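You operate a simulated robot arm through the tools that you are given. There is no shell and no other tool.

The job below is to be done with a simulated robot arm. You get a single attempt, and the scene is never put back.

Task
Cure the lamp base in the jig and test it.
Fine: lock the clamp and switch on first; wait for CURED before the test; one press of each key; then switch off and open the clamp.

Only the result counts: the job must be done as asked and must still hold three seconds after the hand-in. Knocking over, shifting, dropping, spilling or breaking anything else fails it.

Robot
A 6-joint arm with a two-finger gripper, fixed in place. Base frame: the origin is at the foot of the arm, x ahead of it, y to its left, z up. Units: mm, degrees, N and s.
Its first joint turns from -166.0 to 166.0 degrees. Payload 2.45 kg.
The tool frame sits at the grasp point between the pads (the TCP): z along the fingers, y along the line on which they close. The tips reach 20 mm beyond it. The gripper opens to 140 mm. The gripper's body begins 168 mm behind the TCP.
Orientation is told as [roll, pitch, yaw] about the base's x, y, z axes, in that order, counted from this pose: with the fingers straight down and closing along the base's y, the tool's x points along the base's -x, its y along +y and its z along -z.

Tools
- The arm moves only by the tool nudge_tool. Its argument "steps" is a list of rows, each an object (a shift or turn left out is 0, a gripper value left out holds the last) with "dp": the shift along the tool's x, y, z in mm, a list of three; "turn": the turn, a rotation vector about the tool's x, y, z in rad, a list of three. In form: [{"dp": [x, y, z], "turn": [wx, wy, wz]}, ...]. A call has 1 to 20 rows; each row shifts and turns the commanded pose from where the row before left it, along the tool's axes as they then stand. "jaw" is the opening, from 0 (shut) to 1 (fully open), set as the call begins (left out, the last holds). Each row takes 0.2 s and may step no farther than 50 mm and 8.6 degrees from the row before; otherwise, or with a gripper value out of range, the whole call is refused. Where a pose cannot be reached the arm comes as near as it can. A force on the tool above 40 N (or 10 N above the force at the start of the call, whichever is more), or a blocked arm, ends the call early, and 0.2 s more pass. Each finger travels about 45 mm/s and halts on what it meets, pressing with about 30 N; the grip force reading is that of the motor and also rises with nothing between the fingers. The clock runs only during rows and for 0.2 s after the last one: add rows that do not move to give the fingers time. It gives the time, the measured TCP pose, the force on the tool (base axes), the opening and the grip force at its end, in the units of the frame above (readings bear some noise), with the torque about the TCP (base axes, N m) and any sound that the robot's microphone picked up, and new pictures: "views" is both (left out), scene, wrist or none.
- Cameras (640 x 400 px; columns grow to the right, rows downward): "scene" is fixed at [399.6, 650.9, 1616.5]; the picture's right is [-0.93, -0.36, 0.00], its down [-0.20, 0.53, -0.83] and it looks along [0.29, -0.77, -0.56] (base axes); focal length 343 px, centre (320, 200). "wrist" rides on the gripper at [78, 11, -209] in the tool frame; the picture's right is [-0.14, 0.99, 0.00], its down [-0.92, -0.13, -0.37] and it looks along [-0.36, -0.05, 0.93] (tool axes); focal length 280 px, centre (320, 200). There is no depth. A picture from a camera that has moved, and an enlarged one, comes with that camera's place and axes in the base frame and with its lens.
- close_up(camera, box): a new picture of the part [left, top, right, bottom] of that camera's present view, enlarged. It takes no simulated time.
- finish_job(): hands the job in; it is judged then, once.

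Places have to be worked out from the pictures, the camera data and where the tool is seen. Open the gripper and draw the arm clear of the work before you hand the job in, unless the task says otherwise.

The tools are called by a JSON object that holds its "name" and its "arguments". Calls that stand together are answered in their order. nudge_tool: Moves the arm, as the interface text tells. Its arguments: {"type":"object","properties":{"steps":{"type":"array","items":{"type":"object","properties":{"dp":{"type":"array","items":{"type":"number"}},"turn":{"type":"array","items":{"type":"number"}}}}},"jaw":{"type":"number"},"views":{"type":"string","enum":["both","scene","wrist","none"]}},"required":["steps"]} The other tools are called the same way: close_up (camera, box) takes an enlarged picture of a part of a camera's view; finish_job () hands the job in.

At the start:

```text
time_s: 0.0
tool_pos: [484.8, -187.4, 1253.8]
tool_rot: [-0.1, 0.0, 0.1]
force: [0.5, 0.3, 0.7]
torque: [0.02, 0.01, -0.02]
finger_gap: 140.3
finger_force: 0.2
```

scene: 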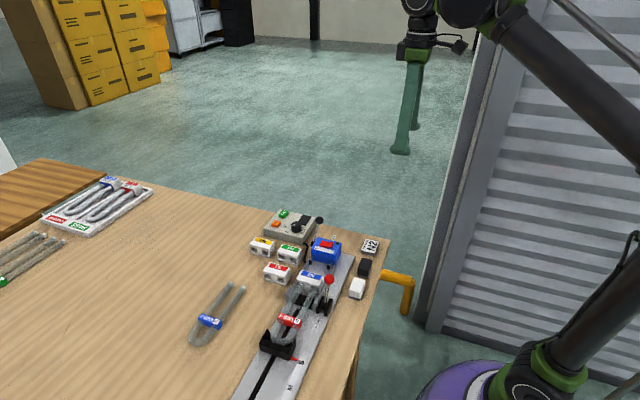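
wrist: 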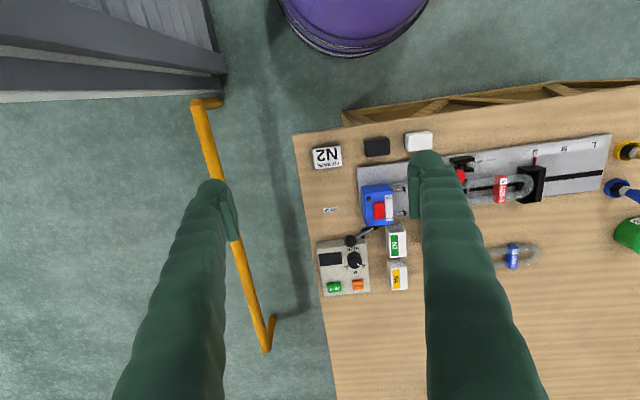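

I'll start by looking closely at the workbench in both cameras to identify the jig, clamp, switch, and keys.

{"name": "close_up", "arguments": {"camera": "scene", "box": [230, 200, 400, 306]}}

{"name": "close_up", "arguments": {"camera": "scene", "box": [180, 260, 400, 400]}}

{"name": "close_up", "arguments": {"camera": "wrist", "box": [300, 110, 460, 310]}}

{"name": "close_up", "arguments": {"camera": "wrist", "box": [400, 100, 640, 280]}}

{"name": "close_up", "arguments": {"camera": "scene", "box": [0, 150, 200, 300]}}

```text
3.76 times, centred on (315, 253) of scene
camera zoom: at [399.6, 650.9, 1616.5], right [-0.93, -0.36, 0.0], down [-0.2, 0.53, -0.83], along [0.29, -0.77, -0.56], focal length 1292 px, centre (339, 0)
```

zoom: 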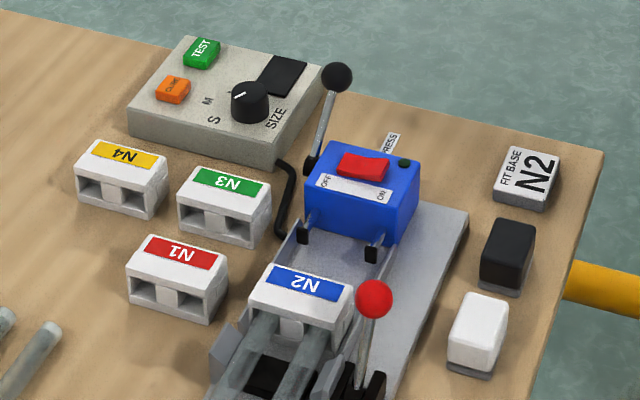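

```text
2.86 times, centred on (290, 330) of scene
camera zoom: at [399.6, 650.9, 1616.5], right [-0.93, -0.36, 0.0], down [-0.2, 0.53, -0.83], along [0.29, -0.77, -0.56], focal length 981 px, centre (406, -171)
```

zoom: 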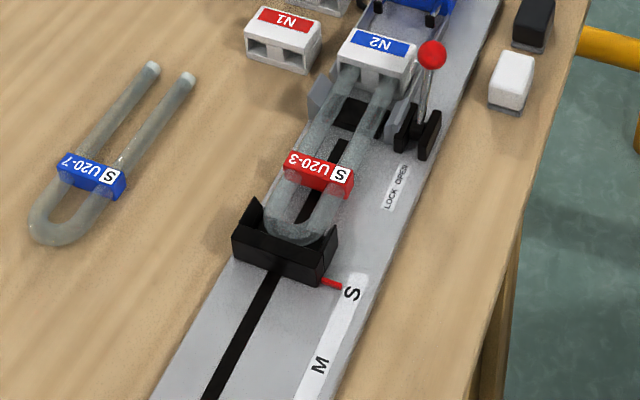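

```text
2.00 times, centred on (380, 210) of wrist
camera zoom: at [408.0, -176.0, 1463.3], right [0.14, 0.99, 0.0], down [0.92, -0.13, 0.37], along [0.36, -0.05, -0.93], focal length 561 px, centre (200, 180)
```

zoom: 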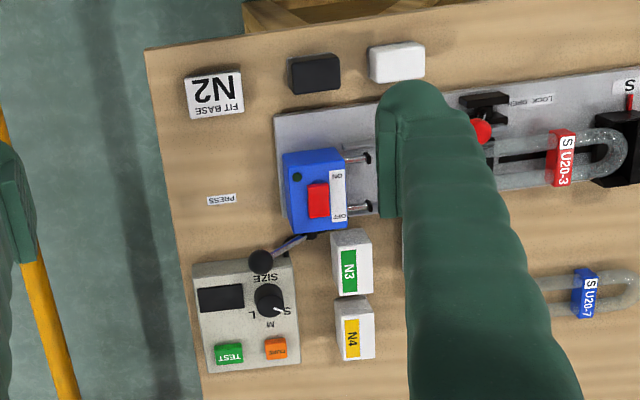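

```text
2.22 times, centred on (520, 190) of wrist
camera zoom: at [408.0, -176.0, 1463.3], right [0.14, 0.99, 0.0], down [0.92, -0.13, 0.37], along [0.36, -0.05, -0.93], focal length 623 px, centre (-124, 222)
```

zoom: 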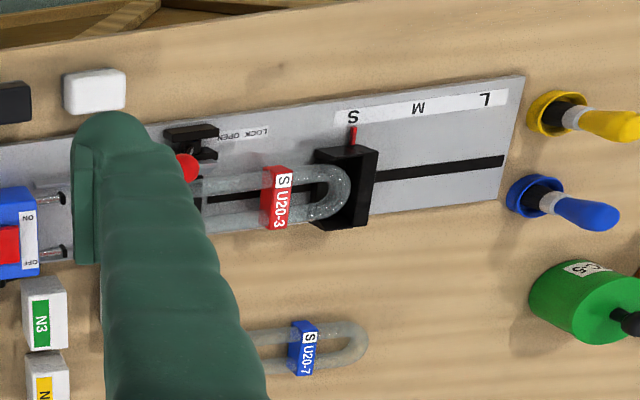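

```text
2.67 times, centred on (100, 225) of scene
camera zoom: at [399.6, 650.9, 1616.5], right [-0.93, -0.36, 0.0], down [-0.2, 0.53, -0.83], along [0.29, -0.77, -0.56], focal length 916 px, centre (907, 133)
```

zoom: 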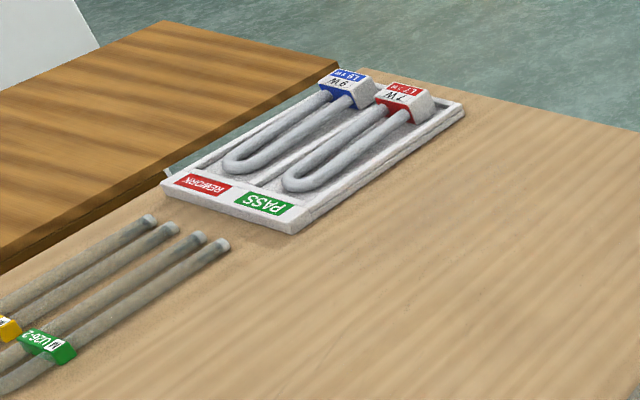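

The workbench shows a rail jig holding a lamp (base N2, tube U20-3, size S) with a red-ball toggle clamp. It also has a blue press unit with a red ON/OFF rocker, and a panel with TEST and CURE keys, a SIZE knob and a display. I triangulate the table top at z≈870 and the rocker at about [656,-86,923], so I'll move above that area for a closer look.

{"name": "nudge_tool", "arguments": {"steps": [{"dp": [-33, 25.5, 10]}, {"dp": [-33, 25.5, 10]}, {"dp": [-33, 25.5, 10]}, {"dp": [-33, 25.5, 10]}, {"dp": [-33, 25.5, 10]}, {"dp": [0, 0, 0]}], "jaw": 1, "views": "both"}}

```text
time_s: 1.4
tool_pos: [651.2, -58.3, 1205.4]
tool_rot: [-0.1, 0.0, 0.0]
force: [-0.3, -0.2, 0.2]
torque: [0.03, -0.04, -0.02]
finger_gap: 140.3
finger_force: 0.0
camera wrist: at [573.9, -46.2, 1415.4], right [0.14, 0.99, 0.0], down [0.92, -0.13, 0.37], along [0.36, -0.05, -0.93], focal length 280 px, centre (320, 200)
```

scene: 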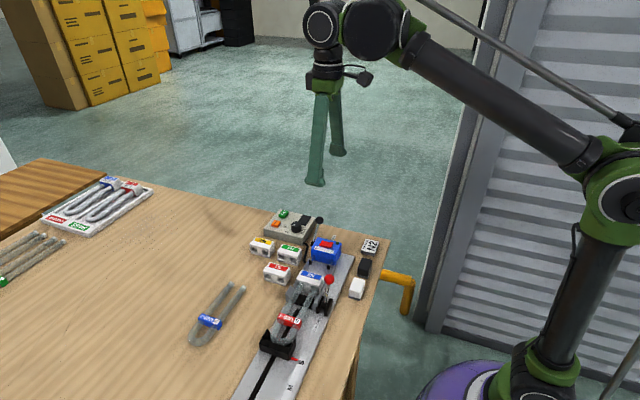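
wrist: 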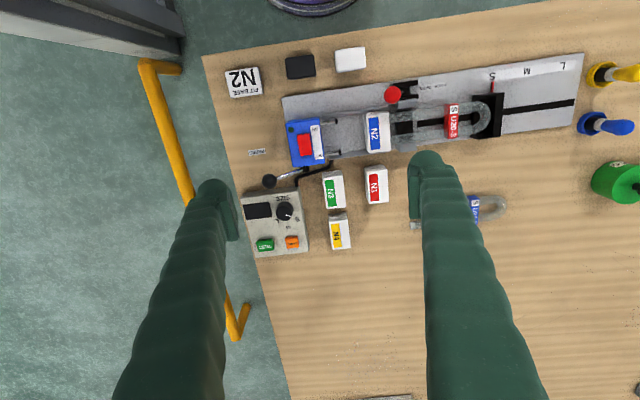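

The view now covers the whole jig. I'll zoom in for detail.

{"name": "close_up", "arguments": {"camera": "wrist", "box": [230, 60, 350, 160]}}

{"name": "close_up", "arguments": {"camera": "wrist", "box": [230, 160, 350, 260]}}

{"name": "close_up", "arguments": {"camera": "wrist", "box": [340, 60, 510, 166]}}

{"name": "close_up", "arguments": {"camera": "scene", "box": [255, 200, 335, 250]}}

{"name": "close_up", "arguments": {"camera": "scene", "box": [280, 230, 360, 330]}}

```text
4.00 times, centred on (290, 110) of wrist
camera zoom: at [573.9, -46.2, 1415.4], right [0.14, 0.99, 0.0], down [0.92, -0.13, 0.37], along [0.36, -0.05, -0.93], focal length 1122 px, centre (440, 560)
```

zoom: 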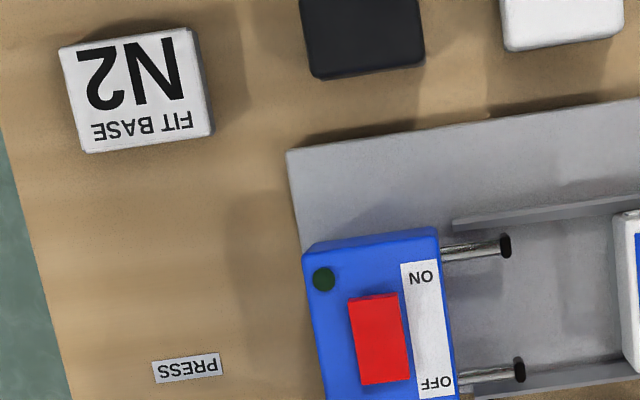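

```text
4.00 times, centred on (290, 210) of wrist
camera zoom: at [573.9, -46.2, 1415.4], right [0.14, 0.99, 0.0], down [0.92, -0.13, 0.37], along [0.36, -0.05, -0.93], focal length 1122 px, centre (440, 160)
```

zoom: 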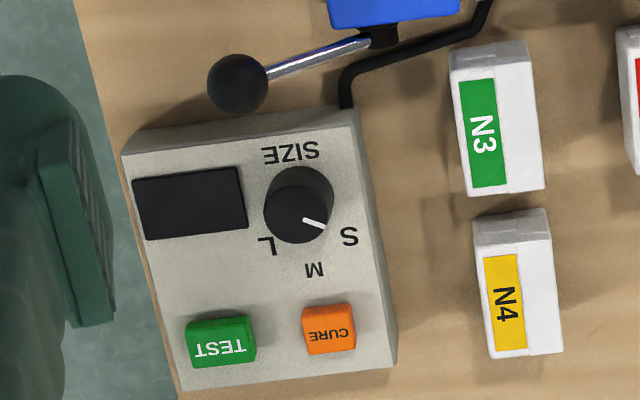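

```text
3.76 times, centred on (425, 113) of wrist
camera zoom: at [573.9, -46.2, 1415.4], right [0.14, 0.99, 0.0], down [0.92, -0.13, 0.37], along [0.36, -0.05, -0.93], focal length 1056 px, centre (-75, 528)
```

zoom: 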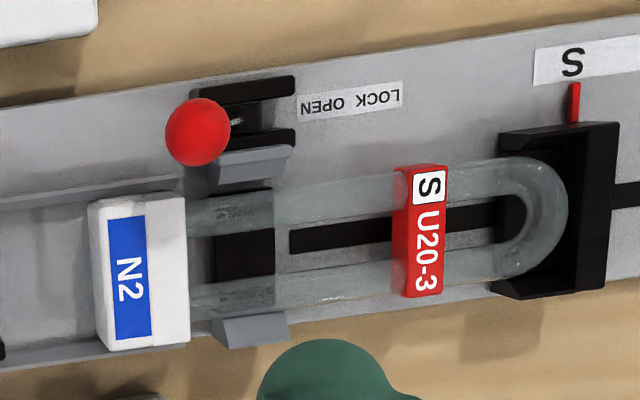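

```text
8.00 times, centred on (295, 225) of scene
camera zoom: at [399.6, 650.9, 1616.5], right [-0.93, -0.36, 0.0], down [-0.2, 0.53, -0.83], along [0.29, -0.77, -0.56], focal length 2747 px, centre (520, 0)
```

zoom: 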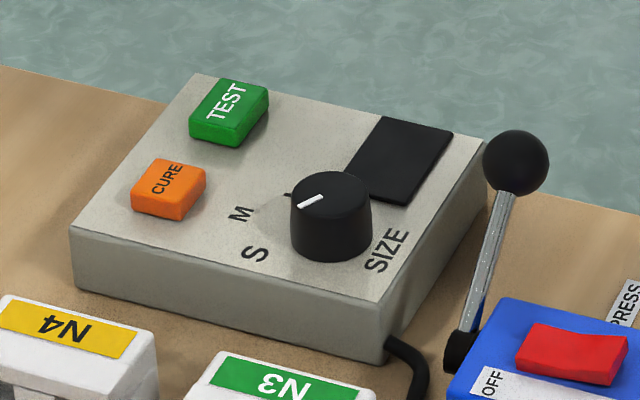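

```text
4.00 times, centred on (320, 280) of scene
camera zoom: at [399.6, 650.9, 1616.5], right [-0.93, -0.36, 0.0], down [-0.2, 0.53, -0.83], along [0.29, -0.77, -0.56], focal length 1373 px, centre (320, -120)
```

zoom: 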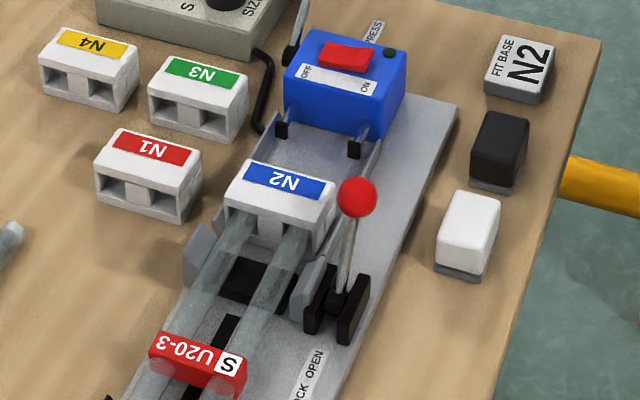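

The knob is already at S, matching the tube. The clamp's red ball is at about [595,65,947], leaning to the OPEN (−y) side of its pivot near [597,98,890]. The keys are at about CURE [854,-143,909] and TEST [854,-199,909]. I'll move closer over the jig to check the base seating and the clamp geometry.

{"name": "nudge_tool", "arguments": {"steps": [{"dp": [8, 22, 30]}, {"dp": [8, 22, 30]}, {"dp": [8, 22, 30]}, {"dp": [8, 22, 30]}, {"dp": [0, 0, 0]}], "views": "both"}}

```text
time_s: 2.6
tool_pos: [617.3, 25.4, 1083.1]
tool_rot: [0.0, 0.0, 0.0]
force: [0.4, -0.4, -0.5]
torque: [0.05, 0.02, 0.0]
finger_gap: 140.1
finger_force: 0.0
camera wrist: at [540.4, 37.7, 1293.3], right [0.14, 0.99, 0.0], down [0.92, -0.13, 0.37], along [0.36, -0.05, -0.93], focal length 280 px, centre (320, 200)
```

scene: 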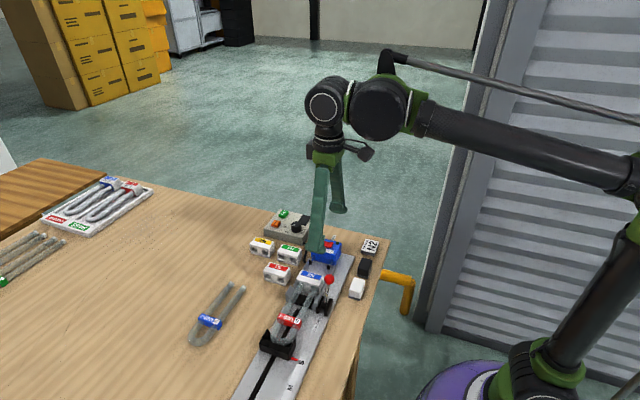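
wrist: 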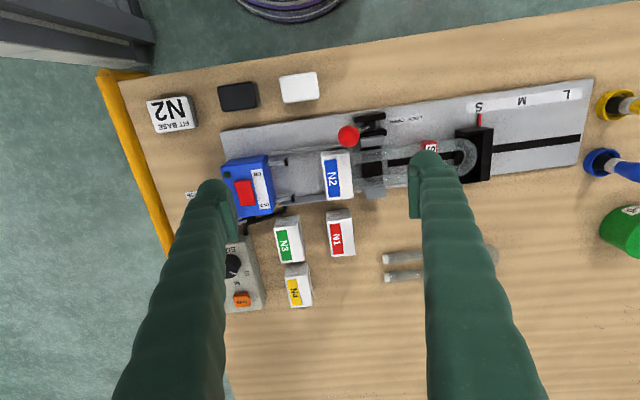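

{"name": "close_up", "arguments": {"camera": "wrist", "box": [300, 100, 412, 210]}}

{"name": "close_up", "arguments": {"camera": "wrist", "box": [210, 130, 310, 230]}}

{"name": "close_up", "arguments": {"camera": "scene", "box": [285, 260, 345, 320]}}

```text
3.64 times, centred on (356, 155) of wrist
camera zoom: at [540.4, 37.7, 1293.3], right [0.14, 0.99, 0.0], down [0.92, -0.13, 0.37], along [0.36, -0.05, -0.93], focal length 1020 px, centre (189, 364)
```

zoom: 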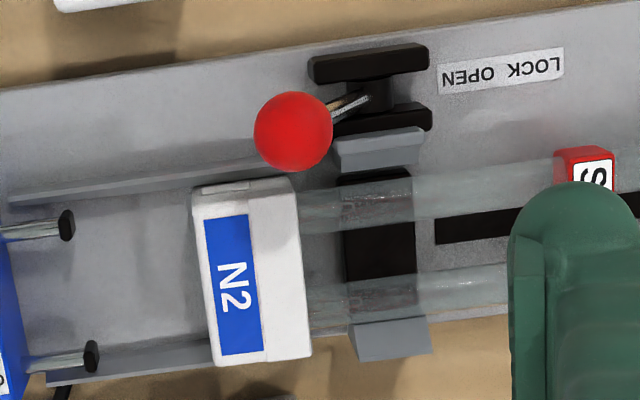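

```text
4.00 times, centred on (260, 180) of wrist
camera zoom: at [540.4, 37.7, 1293.3], right [0.14, 0.99, 0.0], down [0.92, -0.13, 0.37], along [0.36, -0.05, -0.93], focal length 1122 px, centre (560, 280)
```

zoom: 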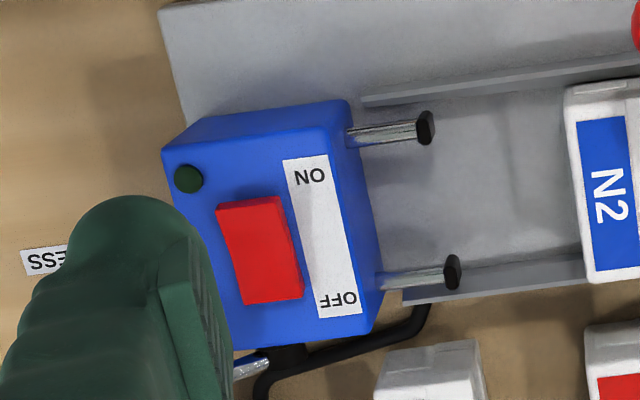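

```text
6.67 times, centred on (315, 290) of scene
camera zoom: at [399.6, 650.9, 1616.5], right [-0.93, -0.36, 0.0], down [-0.2, 0.53, -0.83], along [0.29, -0.77, -0.56], focal length 2289 px, centre (353, -400)
```

zoom: 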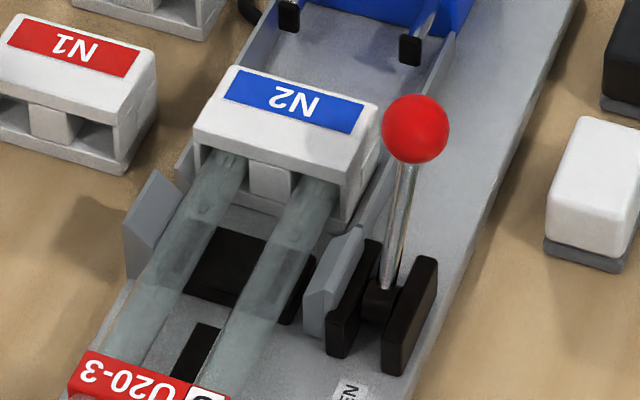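

The base is seated with the tubes in its recess, so it only needs clamping. The ball is at [595.5,65,947] with radius ≈13, the pivot is near [596,101,883], and the N2 base's nearest corner is at [621,66,915]. I'll close the gripper and descend on the −y side of the ball at x≈588.

{"name": "nudge_tool", "arguments": {"steps": [{"dp": [15, -3, 0]}, {"dp": [14.3, -3.4, 0]}, {"dp": [0, 0, 20]}, {"dp": [0, 0, 20]}, {"dp": [0, 0, 0]}, {"dp": [0, 0, 0]}, {"dp": [0, 0, 0]}, {"dp": [0, 0, 0]}, {"dp": [0, 0, 0]}, {"dp": [0, 0, 20]}, {"dp": [0, 0, 20]}, {"dp": [0, 0, 20]}, {"dp": [0, 0, 20]}, {"dp": [0, 0, 0]}], "jaw": 0, "views": "both"}}

```text
time_s: 5.6
tool_pos: [588.1, 19.8, 963.4]
tool_rot: [0.0, 0.1, 0.1]
force: [-0.9, 0.6, 0.4]
torque: [-0.05, 0.01, -0.01]
finger_gap: 0.2
finger_force: 29.7
camera wrist: at [511.5, 32.2, 1173.4], right [0.14, 0.99, 0.0], down [0.92, -0.13, 0.37], along [0.36, -0.05, -0.93], focal length 280 px, centre (320, 200)
```

scene: 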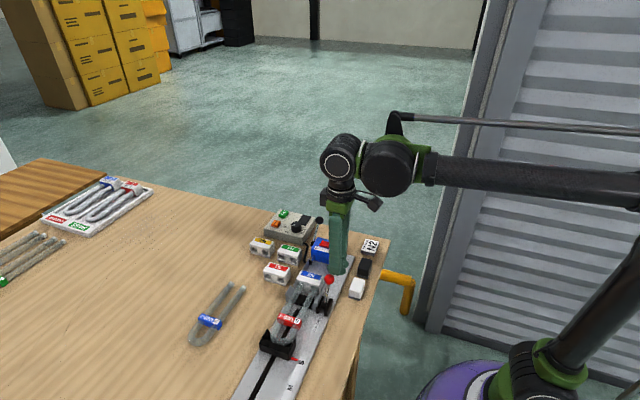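
wrist: 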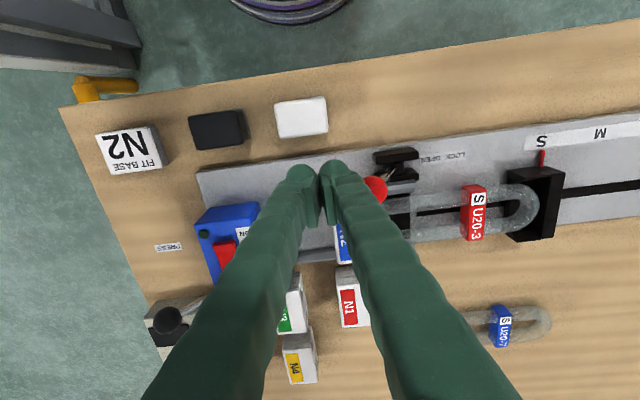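

The fingers are closed and beside the ball on its −y side. I'll lower slightly and start pushing toward +y gently.

{"name": "nudge_tool", "arguments": {"steps": [{"dp": [0, 0, 8]}, {"dp": [0, 6, 0]}, {"dp": [0, 6, 0]}, {"dp": [0, 6, 0]}, {"dp": [0, 5, 0]}, {"dp": [0, 5, 0]}, {"dp": [0, 5, 0]}], "jaw": 0, "views": "both"}}

```text
time_s: 7.2
tool_pos: [589.6, 54.1, 956.0]
tool_rot: [0.0, 0.0, 0.0]
force: [0.0, 0.6, -0.3]
torque: [0.0, 0.0, -0.01]
finger_gap: 0.0
finger_force: 29.3
camera wrist: at [511.6, 66.2, 1165.0], right [0.14, 0.99, 0.0], down [0.92, -0.13, 0.37], along [0.36, -0.05, -0.93], focal length 280 px, centre (320, 200)
```

scene: 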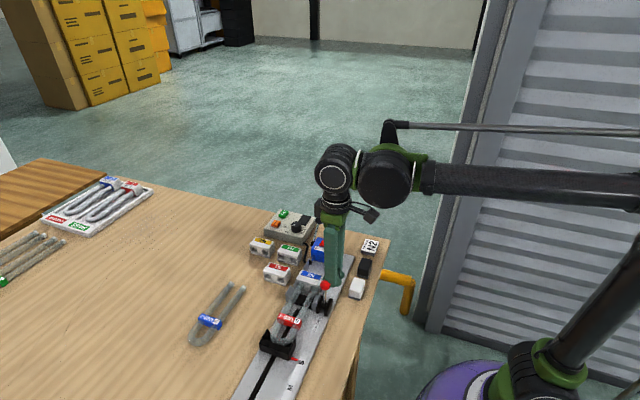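
wrist: 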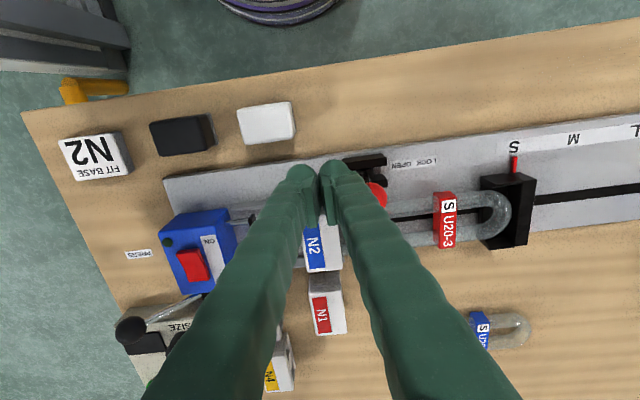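

Force stays near zero and the ball is moving with the fingers. I'll keep pushing along the arc.

{"name": "nudge_tool", "arguments": {"steps": [{"dp": [0, 5, 0]}, {"dp": [0, 5, 0]}, {"dp": [0, 5, 0]}, {"dp": [0, 5, 0]}, {"dp": [0, 5, 0]}, {"dp": [0, 5, 0]}], "jaw": 0, "views": "both"}}

{"name": "close_up", "arguments": {"camera": "scene", "box": [285, 250, 365, 320]}}

```text
time_s: 8.6
tool_pos: [588.7, 84.5, 955.4]
tool_rot: [0.0, 0.0, 0.0]
force: [0.3, -0.5, -0.4]
torque: [-0.01, 0.02, 0.02]
finger_gap: 0.1
finger_force: 29.4
camera wrist: at [511.4, 95.9, 1165.1], right [0.14, 0.99, 0.0], down [0.92, -0.13, 0.37], along [0.36, -0.05, -0.93], focal length 280 px, centre (320, 200)
```

scene: 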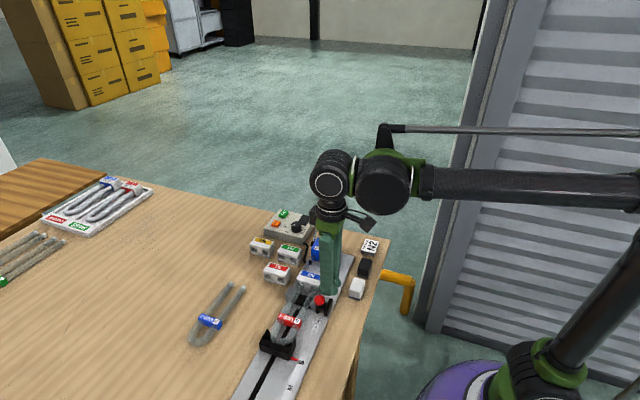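
wrist: 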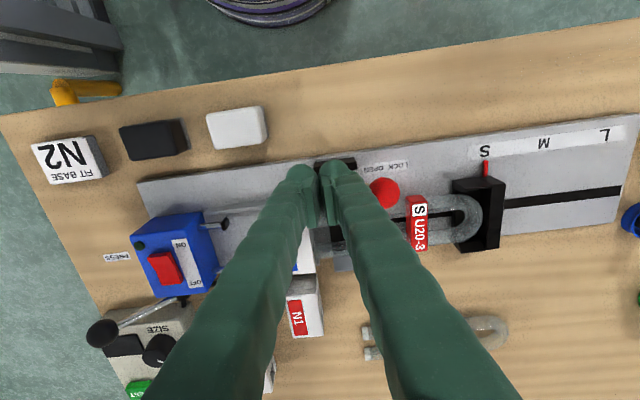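

```text
5.71 times, centred on (325, 285) of scene
camera zoom: at [399.6, 650.9, 1616.5], right [-0.93, -0.36, 0.0], down [-0.2, 0.53, -0.83], along [0.29, -0.77, -0.56], focal length 1962 px, centre (291, -286)
```

zoom: 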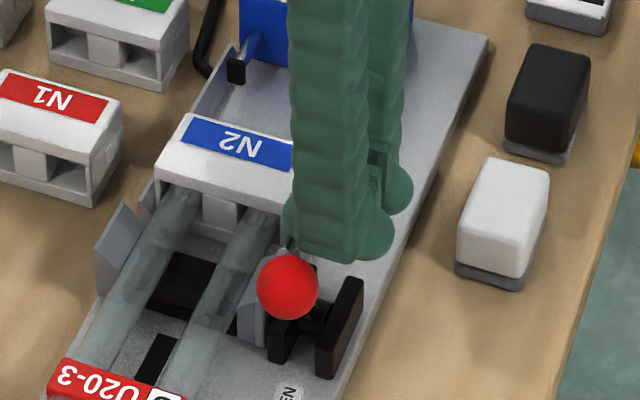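

The ball has toggled over centre and now sits at about [596,138,946], roughly +30° on the LOCK side. I'll advance to touch it and confirm it is against its stop.

{"name": "nudge_tool", "arguments": {"steps": [{"dp": [0, 8, 0]}, {"dp": [0, 8, 0]}, {"dp": [0, 6, 0]}, {"dp": [0, 3, 0]}, {"dp": [0, 2, 0]}, {"dp": [0, 2, 0]}], "jaw": 0, "views": "both"}}

{"name": "close_up", "arguments": {"camera": "scene", "box": [285, 250, 365, 320]}}

```text
time_s: 9.4
tool_pos: [589.4, 99.8, 956.0]
tool_rot: [-0.6, 0.0, -0.3]
force: [1.2, -36.8, 2.4]
torque: [-0.24, -0.06, -0.35]
finger_gap: 0.0
finger_force: 29.8
stopped in row 4: the force on the tool passed its limit at 48 N (the readings are from after the stop); the commanded pose is now the measured one
camera wrist: at [511.9, 113.0, 1164.5], right [0.14, 0.99, -0.01], down [0.92, -0.13, 0.37], along [0.36, -0.06, -0.93], focal length 280 px, centre (320, 200)
```

scene: 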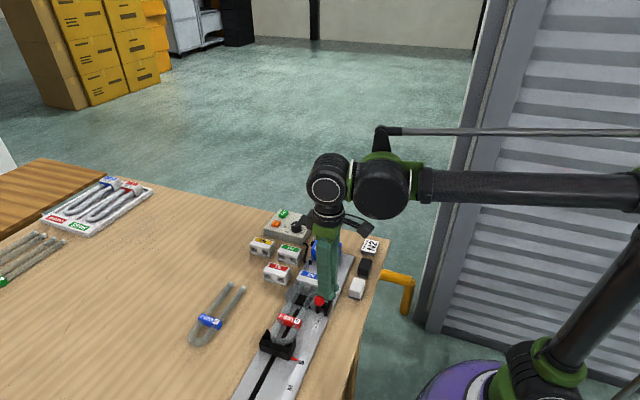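
wrist: 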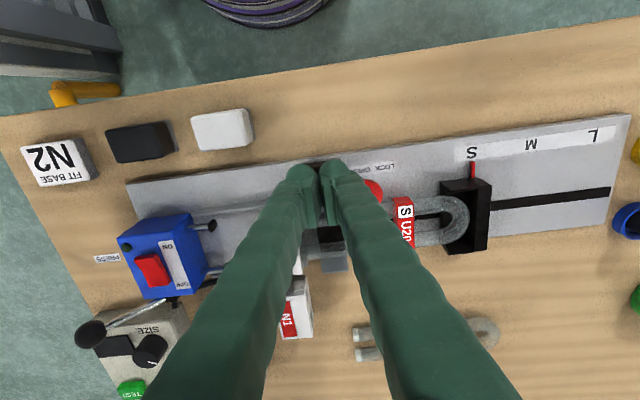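

```text
5.71 times, centred on (325, 285) of scene
camera zoom: at [399.6, 650.9, 1616.5], right [-0.93, -0.36, 0.0], down [-0.2, 0.53, -0.83], along [0.29, -0.77, -0.56], focal length 1962 px, centre (291, -286)
```

zoom: 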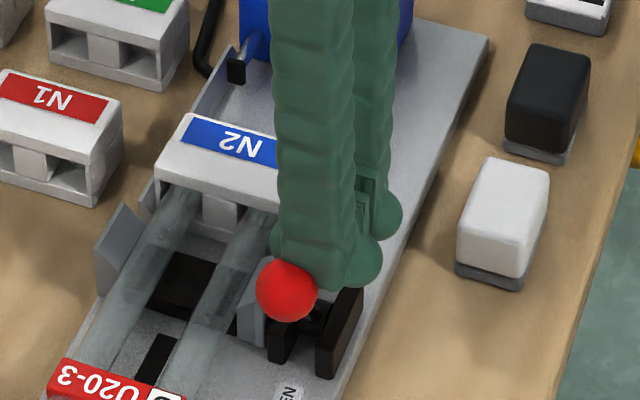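

The lever is firmly at its LOCK stop, since force spiked with no further travel. I'll back off and rise to inspect the clamp.

{"name": "nudge_tool", "arguments": {"steps": [{"dp": [0, -10, 0]}, {"dp": [0, -20, 0]}, {"dp": [0, -20, -20]}, {"dp": [0, -20, -40]}, {"dp": [0, -20, -40]}, {"dp": [0, 0, 0]}], "jaw": 0, "views": "both"}}

{"name": "close_up", "arguments": {"camera": "scene", "box": [285, 250, 365, 320]}}

{"name": "close_up", "arguments": {"camera": "wrist", "box": [320, 100, 480, 220]}}

```text
time_s: 10.8
tool_pos: [590.6, 15.6, 1053.9]
tool_rot: [-0.3, 0.1, -0.1]
force: [-0.1, -0.4, 0.6]
torque: [-0.02, -0.02, 0.0]
finger_gap: 0.0
finger_force: 29.2
camera wrist: at [513.4, 29.1, 1262.8], right [0.14, 0.99, -0.01], down [0.92, -0.13, 0.37], along [0.36, -0.06, -0.93], focal length 280 px, centre (320, 200)
```

scene: 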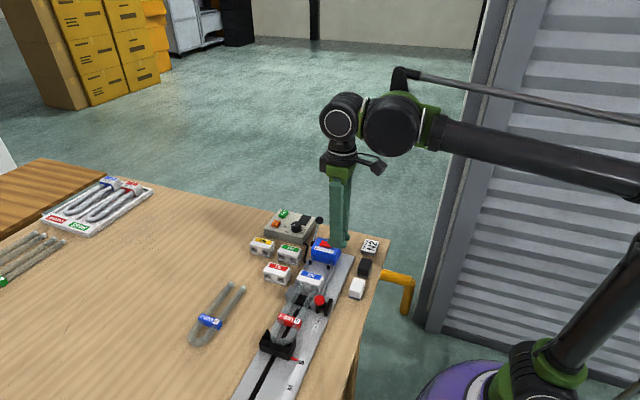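
wrist: 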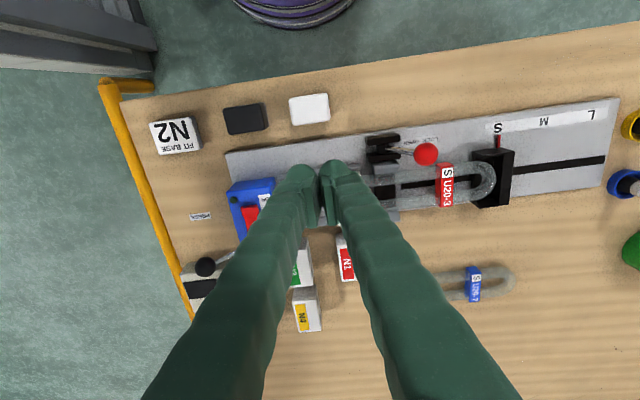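

```text
5.71 times, centred on (325, 285) of scene
camera zoom: at [399.6, 650.9, 1616.5], right [-0.93, -0.36, 0.0], down [-0.2, 0.53, -0.83], along [0.29, -0.77, -0.56], focal length 1962 px, centre (291, -286)
```

zoom: 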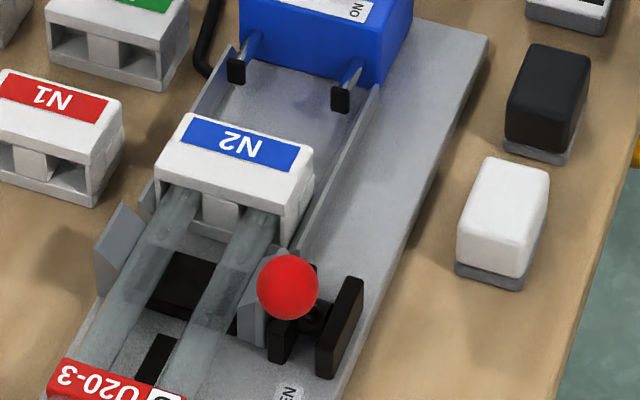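

```text
3.33 times, centred on (400, 160) of wrist
camera zoom: at [513.4, 29.1, 1262.8], right [0.14, 0.99, -0.01], down [0.92, -0.13, 0.37], along [0.36, -0.06, -0.93], focal length 935 px, centre (53, 333)
```

zoom: 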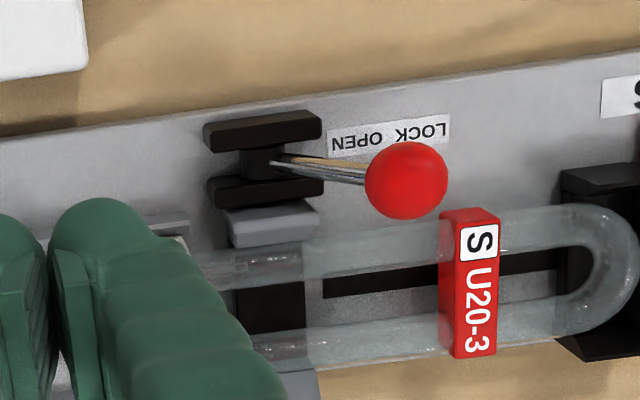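

The clamp is locked: the lever points to LOCK with the pad on the tube. Next is the rocker, which spans x 639–678, y −95..−73, z≈920–928, with ON at the −x end. I'll move over x≈630, y≈−81 so that only the ON end gets pressed.

{"name": "nudge_tool", "arguments": {"steps": [{"dp": [-13, -32, 0]}, {"dp": [-13, -32, 0]}, {"dp": [-13, -32, 0]}, {"dp": [0, 0, 30]}, {"dp": [0, 0, 30]}, {"dp": [0, 0, 25]}, {"dp": [0, 0, 0]}], "jaw": 0, "views": "both"}}

{"name": "close_up", "arguments": {"camera": "scene", "box": [285, 215, 365, 275]}}

{"name": "close_up", "arguments": {"camera": "wrist", "box": [240, 120, 400, 240]}}

```text
time_s: 12.4
tool_pos: [627.2, -82.1, 968.6]
tool_rot: [-0.3, 0.1, -0.1]
force: [0.0, 0.1, 0.7]
torque: [-0.03, -0.04, 0.0]
finger_gap: 0.0
finger_force: 29.4
camera wrist: at [549.3, -69.8, 1178.3], right [0.14, 0.99, -0.01], down [0.92, -0.13, 0.37], along [0.36, -0.06, -0.93], focal length 280 px, centre (320, 200)
```

scene: 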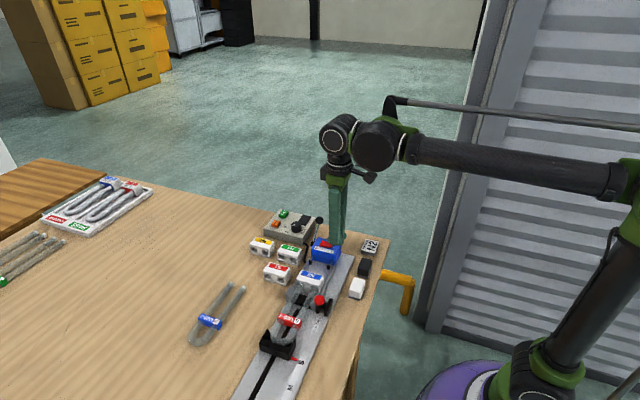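
wrist: 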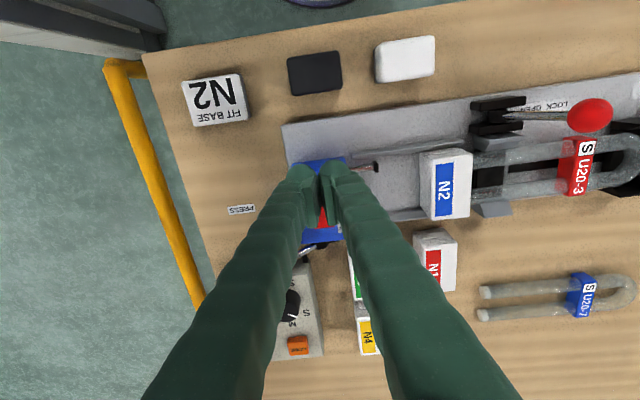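

```text
6.67 times, centred on (325, 245) of scene
camera zoom: at [399.6, 650.9, 1616.5], right [-0.93, -0.36, 0.0], down [-0.2, 0.53, -0.83], along [0.29, -0.77, -0.56], focal length 2289 px, centre (287, -100)
```

zoom: 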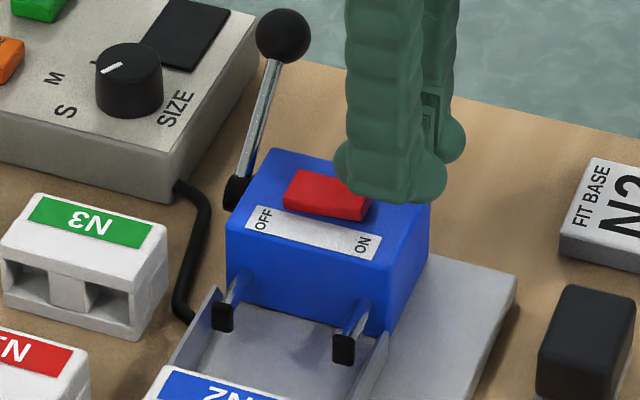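

```text
3.33 times, centred on (320, 180) of wrist
camera zoom: at [549.3, -69.8, 1178.3], right [0.14, 0.99, -0.01], down [0.92, -0.13, 0.37], along [0.36, -0.06, -0.93], focal length 935 px, centre (320, 267)
```

zoom: 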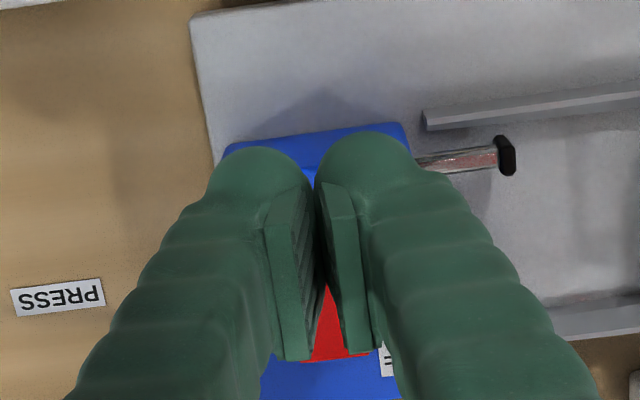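

The fingertips hang over the ON end of the rocker. I'll descend gently until the rocker flips, watching the force.

{"name": "nudge_tool", "arguments": {"steps": [{"dp": [0, 0, 10]}, {"dp": [0, 0, 4]}, {"dp": [0, 0, 3]}, {"dp": [0, 0, 2]}, {"dp": [0, 0, 2]}, {"dp": [0, 0, 2]}, {"dp": [0, 0, 2]}], "jaw": 0, "views": "scene"}}

{"name": "close_up", "arguments": {"camera": "scene", "box": [285, 215, 365, 275]}}

```text
time_s: 14.0
tool_pos: [629.0, -83.8, 946.2]
tool_rot: [-0.3, 0.0, 0.0]
force: [0.6, 0.6, -0.8]
torque: [-0.02, 0.02, 0.01]
finger_gap: 0.0
finger_force: 29.3
```

scene: 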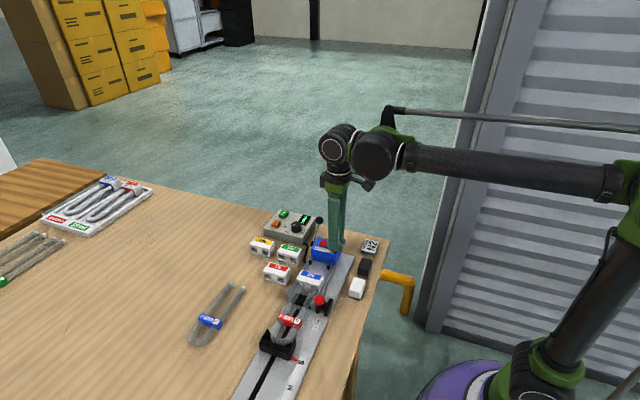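

```text
6.67 times, centred on (325, 245) of scene
camera zoom: at [399.6, 650.9, 1616.5], right [-0.93, -0.36, 0.0], down [-0.2, 0.53, -0.83], along [0.29, -0.77, -0.56], focal length 2289 px, centre (287, -100)
```

zoom: 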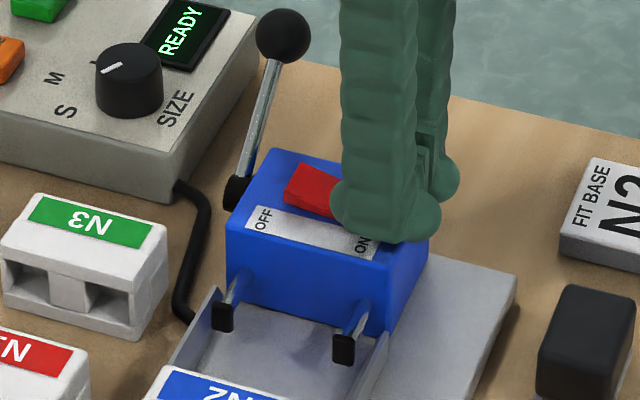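

The display now reads READY, so the power is on. I'll lift off and check the rocker and the display.

{"name": "nudge_tool", "arguments": {"steps": [{"dp": [0, 0, -20]}, {"dp": [0, 0, -40]}, {"dp": [0, 0, -40]}, {"dp": [-45, -10, 0]}, {"dp": [-45, -10, 0]}, {"dp": [-45, -10, 0]}, {"dp": [-45, -15, 0]}, {"dp": [-45, -15, 0]}, {"dp": [0, 0, 0]}], "jaw": 0, "views": "both"}}

{"name": "close_up", "arguments": {"camera": "scene", "box": [255, 200, 355, 275]}}

{"name": "close_up", "arguments": {"camera": "wrist", "box": [240, 60, 440, 210]}}

```text
time_s: 16.0
tool_pos: [856.0, -144.3, 1045.0]
tool_rot: [-0.4, 0.0, -0.1]
force: [-0.4, -0.3, 0.1]
torque: [0.01, 0.01, -0.03]
finger_gap: 0.0
finger_force: 29.7
camera wrist: at [779.1, -130.5, 1253.6], right [0.14, 0.99, -0.01], down [0.92, -0.13, 0.37], along [0.36, -0.06, -0.93], focal length 280 px, centre (320, 200)
```

scene: 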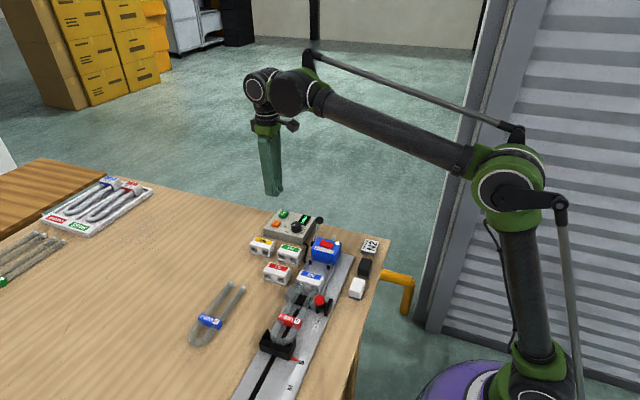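
wrist: 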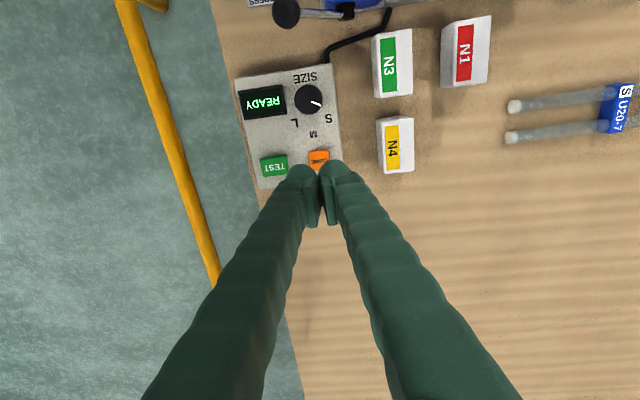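

```text
5.33 times, centred on (305, 238) of scene
camera zoom: at [399.6, 650.9, 1616.5], right [-0.93, -0.36, 0.0], down [-0.2, 0.53, -0.83], along [0.29, -0.77, -0.56], focal length 1831 px, centre (400, 0)
```

zoom: 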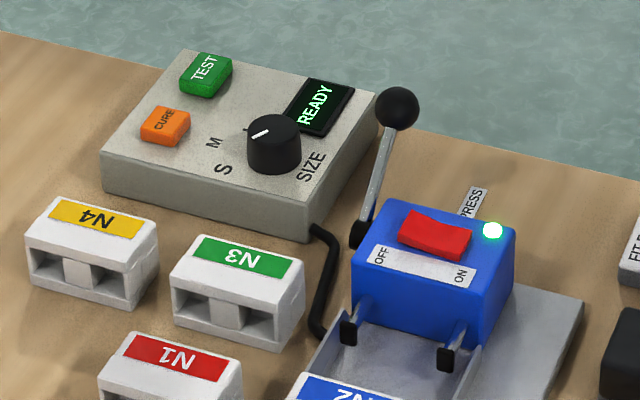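

```text
2.67 times, centred on (340, 135) of wrist
camera zoom: at [779.1, -130.5, 1253.6], right [0.14, 0.99, -0.01], down [0.92, -0.13, 0.37], along [0.36, -0.06, -0.93], focal length 748 px, centre (267, 373)
```

zoom: 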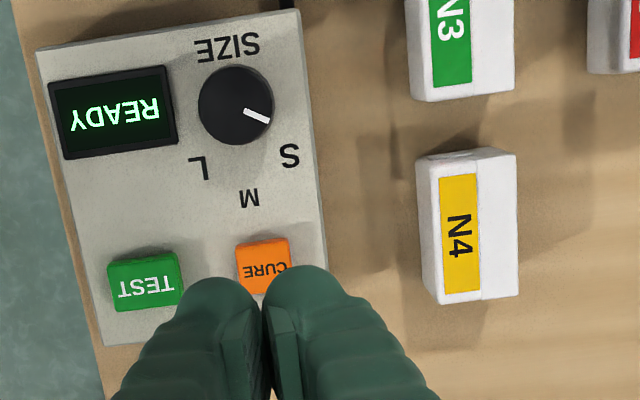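

The power lamp is lit, the rocker is at ON, the knob is at S and the display reads READY. The tool sits right over CURE (≈[857,-145,909]), so I'll descend to just above the key.

{"name": "nudge_tool", "arguments": {"steps": [{"dp": [0, 0, 30]}, {"dp": [0, 0, 30]}, {"dp": [0, 0, 30]}, {"dp": [-1, 0, 15]}, {"dp": [0, 0, 0]}], "jaw": 0, "views": "both"}}

{"name": "close_up", "arguments": {"camera": "scene", "box": [255, 190, 335, 250]}}

{"name": "close_up", "arguments": {"camera": "wrist", "box": [220, 80, 420, 230]}}

```text
time_s: 17.2
tool_pos: [855.6, -144.0, 941.5]
tool_rot: [-0.4, 0.1, 0.0]
force: [0.6, 0.8, 0.5]
torque: [0.0, -0.03, 0.0]
finger_gap: 0.2
finger_force: 29.2
camera wrist: at [776.4, -129.7, 1150.6], right [0.14, 0.99, -0.01], down [0.92, -0.13, 0.37], along [0.36, -0.06, -0.93], focal length 280 px, centre (320, 200)
```

scene: 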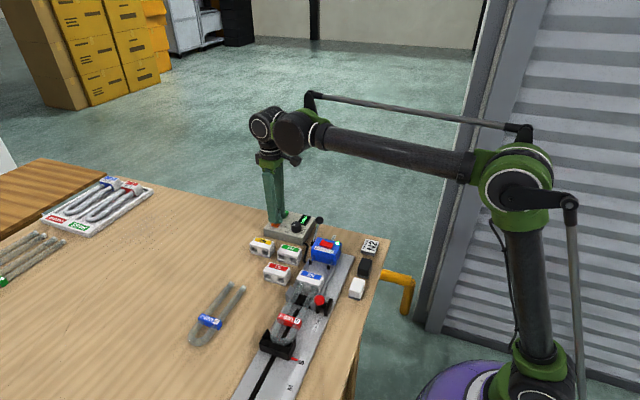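
wrist: 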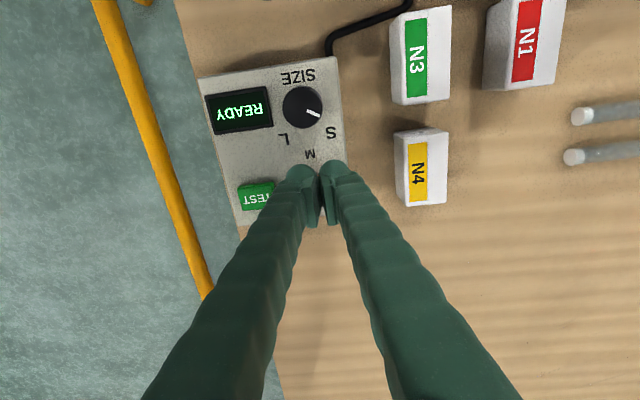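

```text
6.67 times, centred on (295, 220) of scene
camera zoom: at [399.6, 650.9, 1616.5], right [-0.93, -0.36, 0.0], down [-0.2, 0.53, -0.83], along [0.29, -0.77, -0.56], focal length 2289 px, centre (487, 67)
```

zoom: 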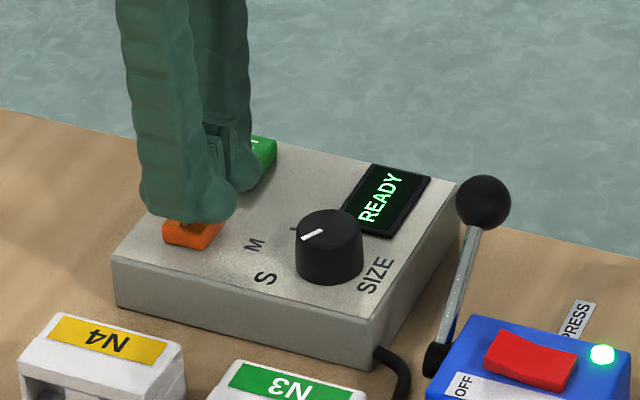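

```text
2.67 times, centred on (320, 155) of wrist
camera zoom: at [776.4, -129.7, 1150.6], right [0.14, 0.99, -0.01], down [0.92, -0.13, 0.37], along [0.36, -0.06, -0.93], focal length 748 px, centre (320, 320)
```

zoom: 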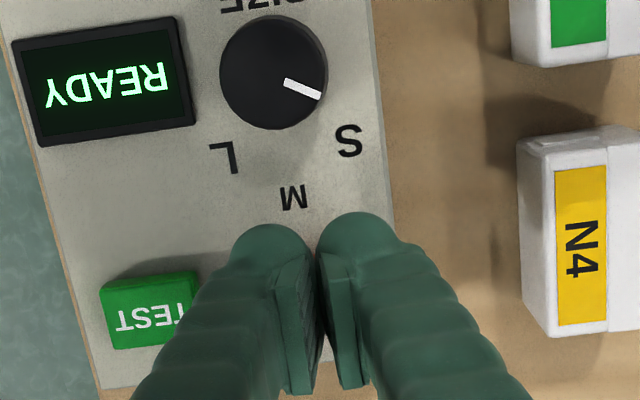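

Finger clearance to TEST is about 14 mm, and I'll shift 4 mm toward +y for more margin. Then I'll press CURE slowly.

{"name": "nudge_tool", "arguments": {"steps": [{"dp": [0, 4, 0]}, {"dp": [0, 0, 5]}, {"dp": [0, 0, 3]}, {"dp": [0, 0, 2]}, {"dp": [0, 0, 2]}, {"dp": [0, 0, 1.5]}, {"dp": [0, 0, 1.5]}], "jaw": 0, "views": "both"}}

{"name": "close_up", "arguments": {"camera": "scene", "box": [255, 190, 335, 250]}}

```text
time_s: 18.8
tool_pos: [854.0, -140.9, 925.4]
tool_rot: [-0.3, 0.1, -0.1]
force: [0.2, 0.6, 0.3]
torque: [0.0, -0.01, 0.04]
finger_gap: 0.0
finger_force: 29.7
camera wrist: at [776.4, -126.7, 1135.1], right [0.14, 0.99, -0.01], down [0.92, -0.13, 0.37], along [0.36, -0.06, -0.93], focal length 280 px, centre (320, 200)
```

scene: 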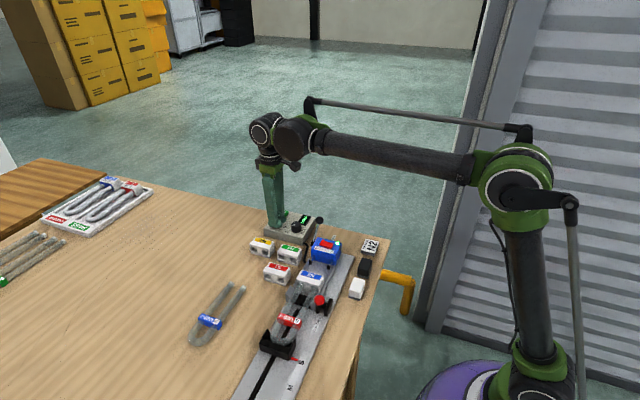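
wrist: 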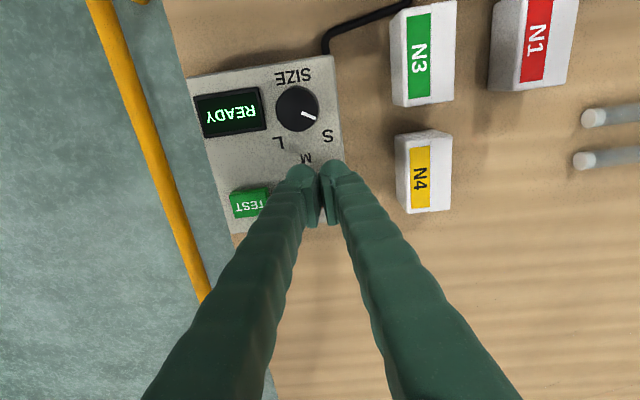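

```text
6.67 times, centred on (295, 220) of scene
camera zoom: at [399.6, 650.9, 1616.5], right [-0.93, -0.36, 0.0], down [-0.2, 0.53, -0.83], along [0.29, -0.77, -0.56], focal length 2289 px, centre (487, 67)
```

zoom: 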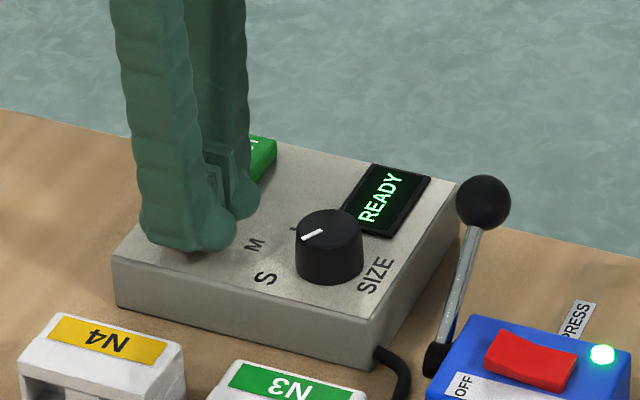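

Tips are at z≈905 with no force yet, and the display still reads READY. I'll continue down in small steps.

{"name": "nudge_tool", "arguments": {"steps": [{"dp": [0, 0, 1]}, {"dp": [0, 0, 1]}, {"dp": [0, 0, 0]}], "jaw": 0, "views": "wrist"}}

{"name": "close_up", "arguments": {"camera": "wrist", "box": [190, 60, 390, 210]}}

{"name": "close_up", "arguments": {"camera": "scene", "box": [260, 210, 308, 246]}}

```text
time_s: 19.6
tool_pos: [853.5, -139.1, 923.3]
tool_rot: [-0.3, 0.2, -0.1]
force: [-1.1, 0.2, 0.7]
torque: [-0.05, -0.02, -0.01]
finger_gap: 0.1
finger_force: 29.5
heard: click
camera wrist: at [776.1, -126.5, 1132.9], right [0.14, 0.99, -0.01], down [0.92, -0.13, 0.37], along [0.36, -0.06, -0.93], focal length 280 px, centre (320, 200)
```

wrist: 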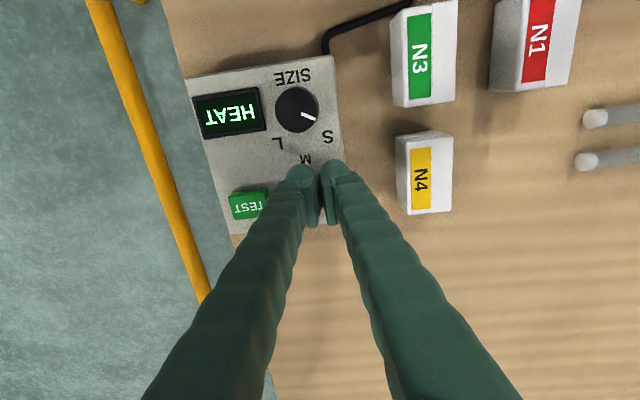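

```text
2.67 times, centred on (290, 135) of wrist
camera zoom: at [776.1, -126.5, 1132.9], right [0.14, 0.99, -0.01], down [0.92, -0.13, 0.37], along [0.36, -0.06, -0.93], focal length 748 px, centre (400, 373)
```

zoom: 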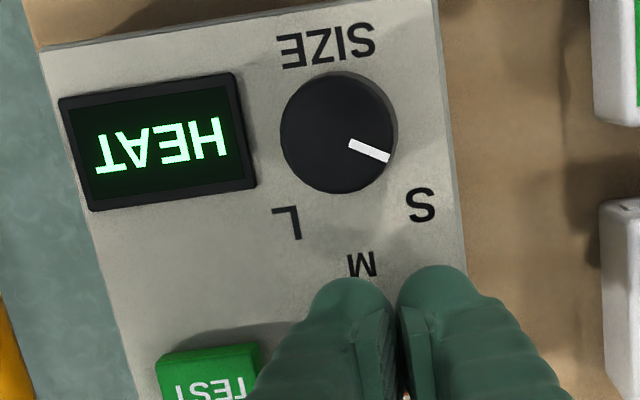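

```text
11.11 times, centred on (284, 228) of scene
camera zoom: at [399.6, 650.9, 1616.5], right [-0.93, -0.36, 0.0], down [-0.2, 0.53, -0.83], along [0.29, -0.77, -0.56], focal length 3815 px, centre (720, -111)
```

zoom: 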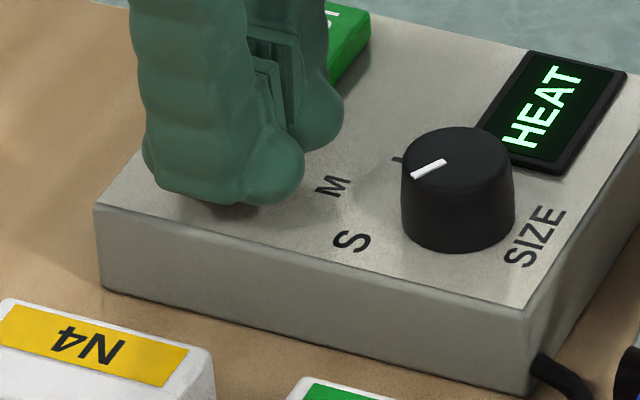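

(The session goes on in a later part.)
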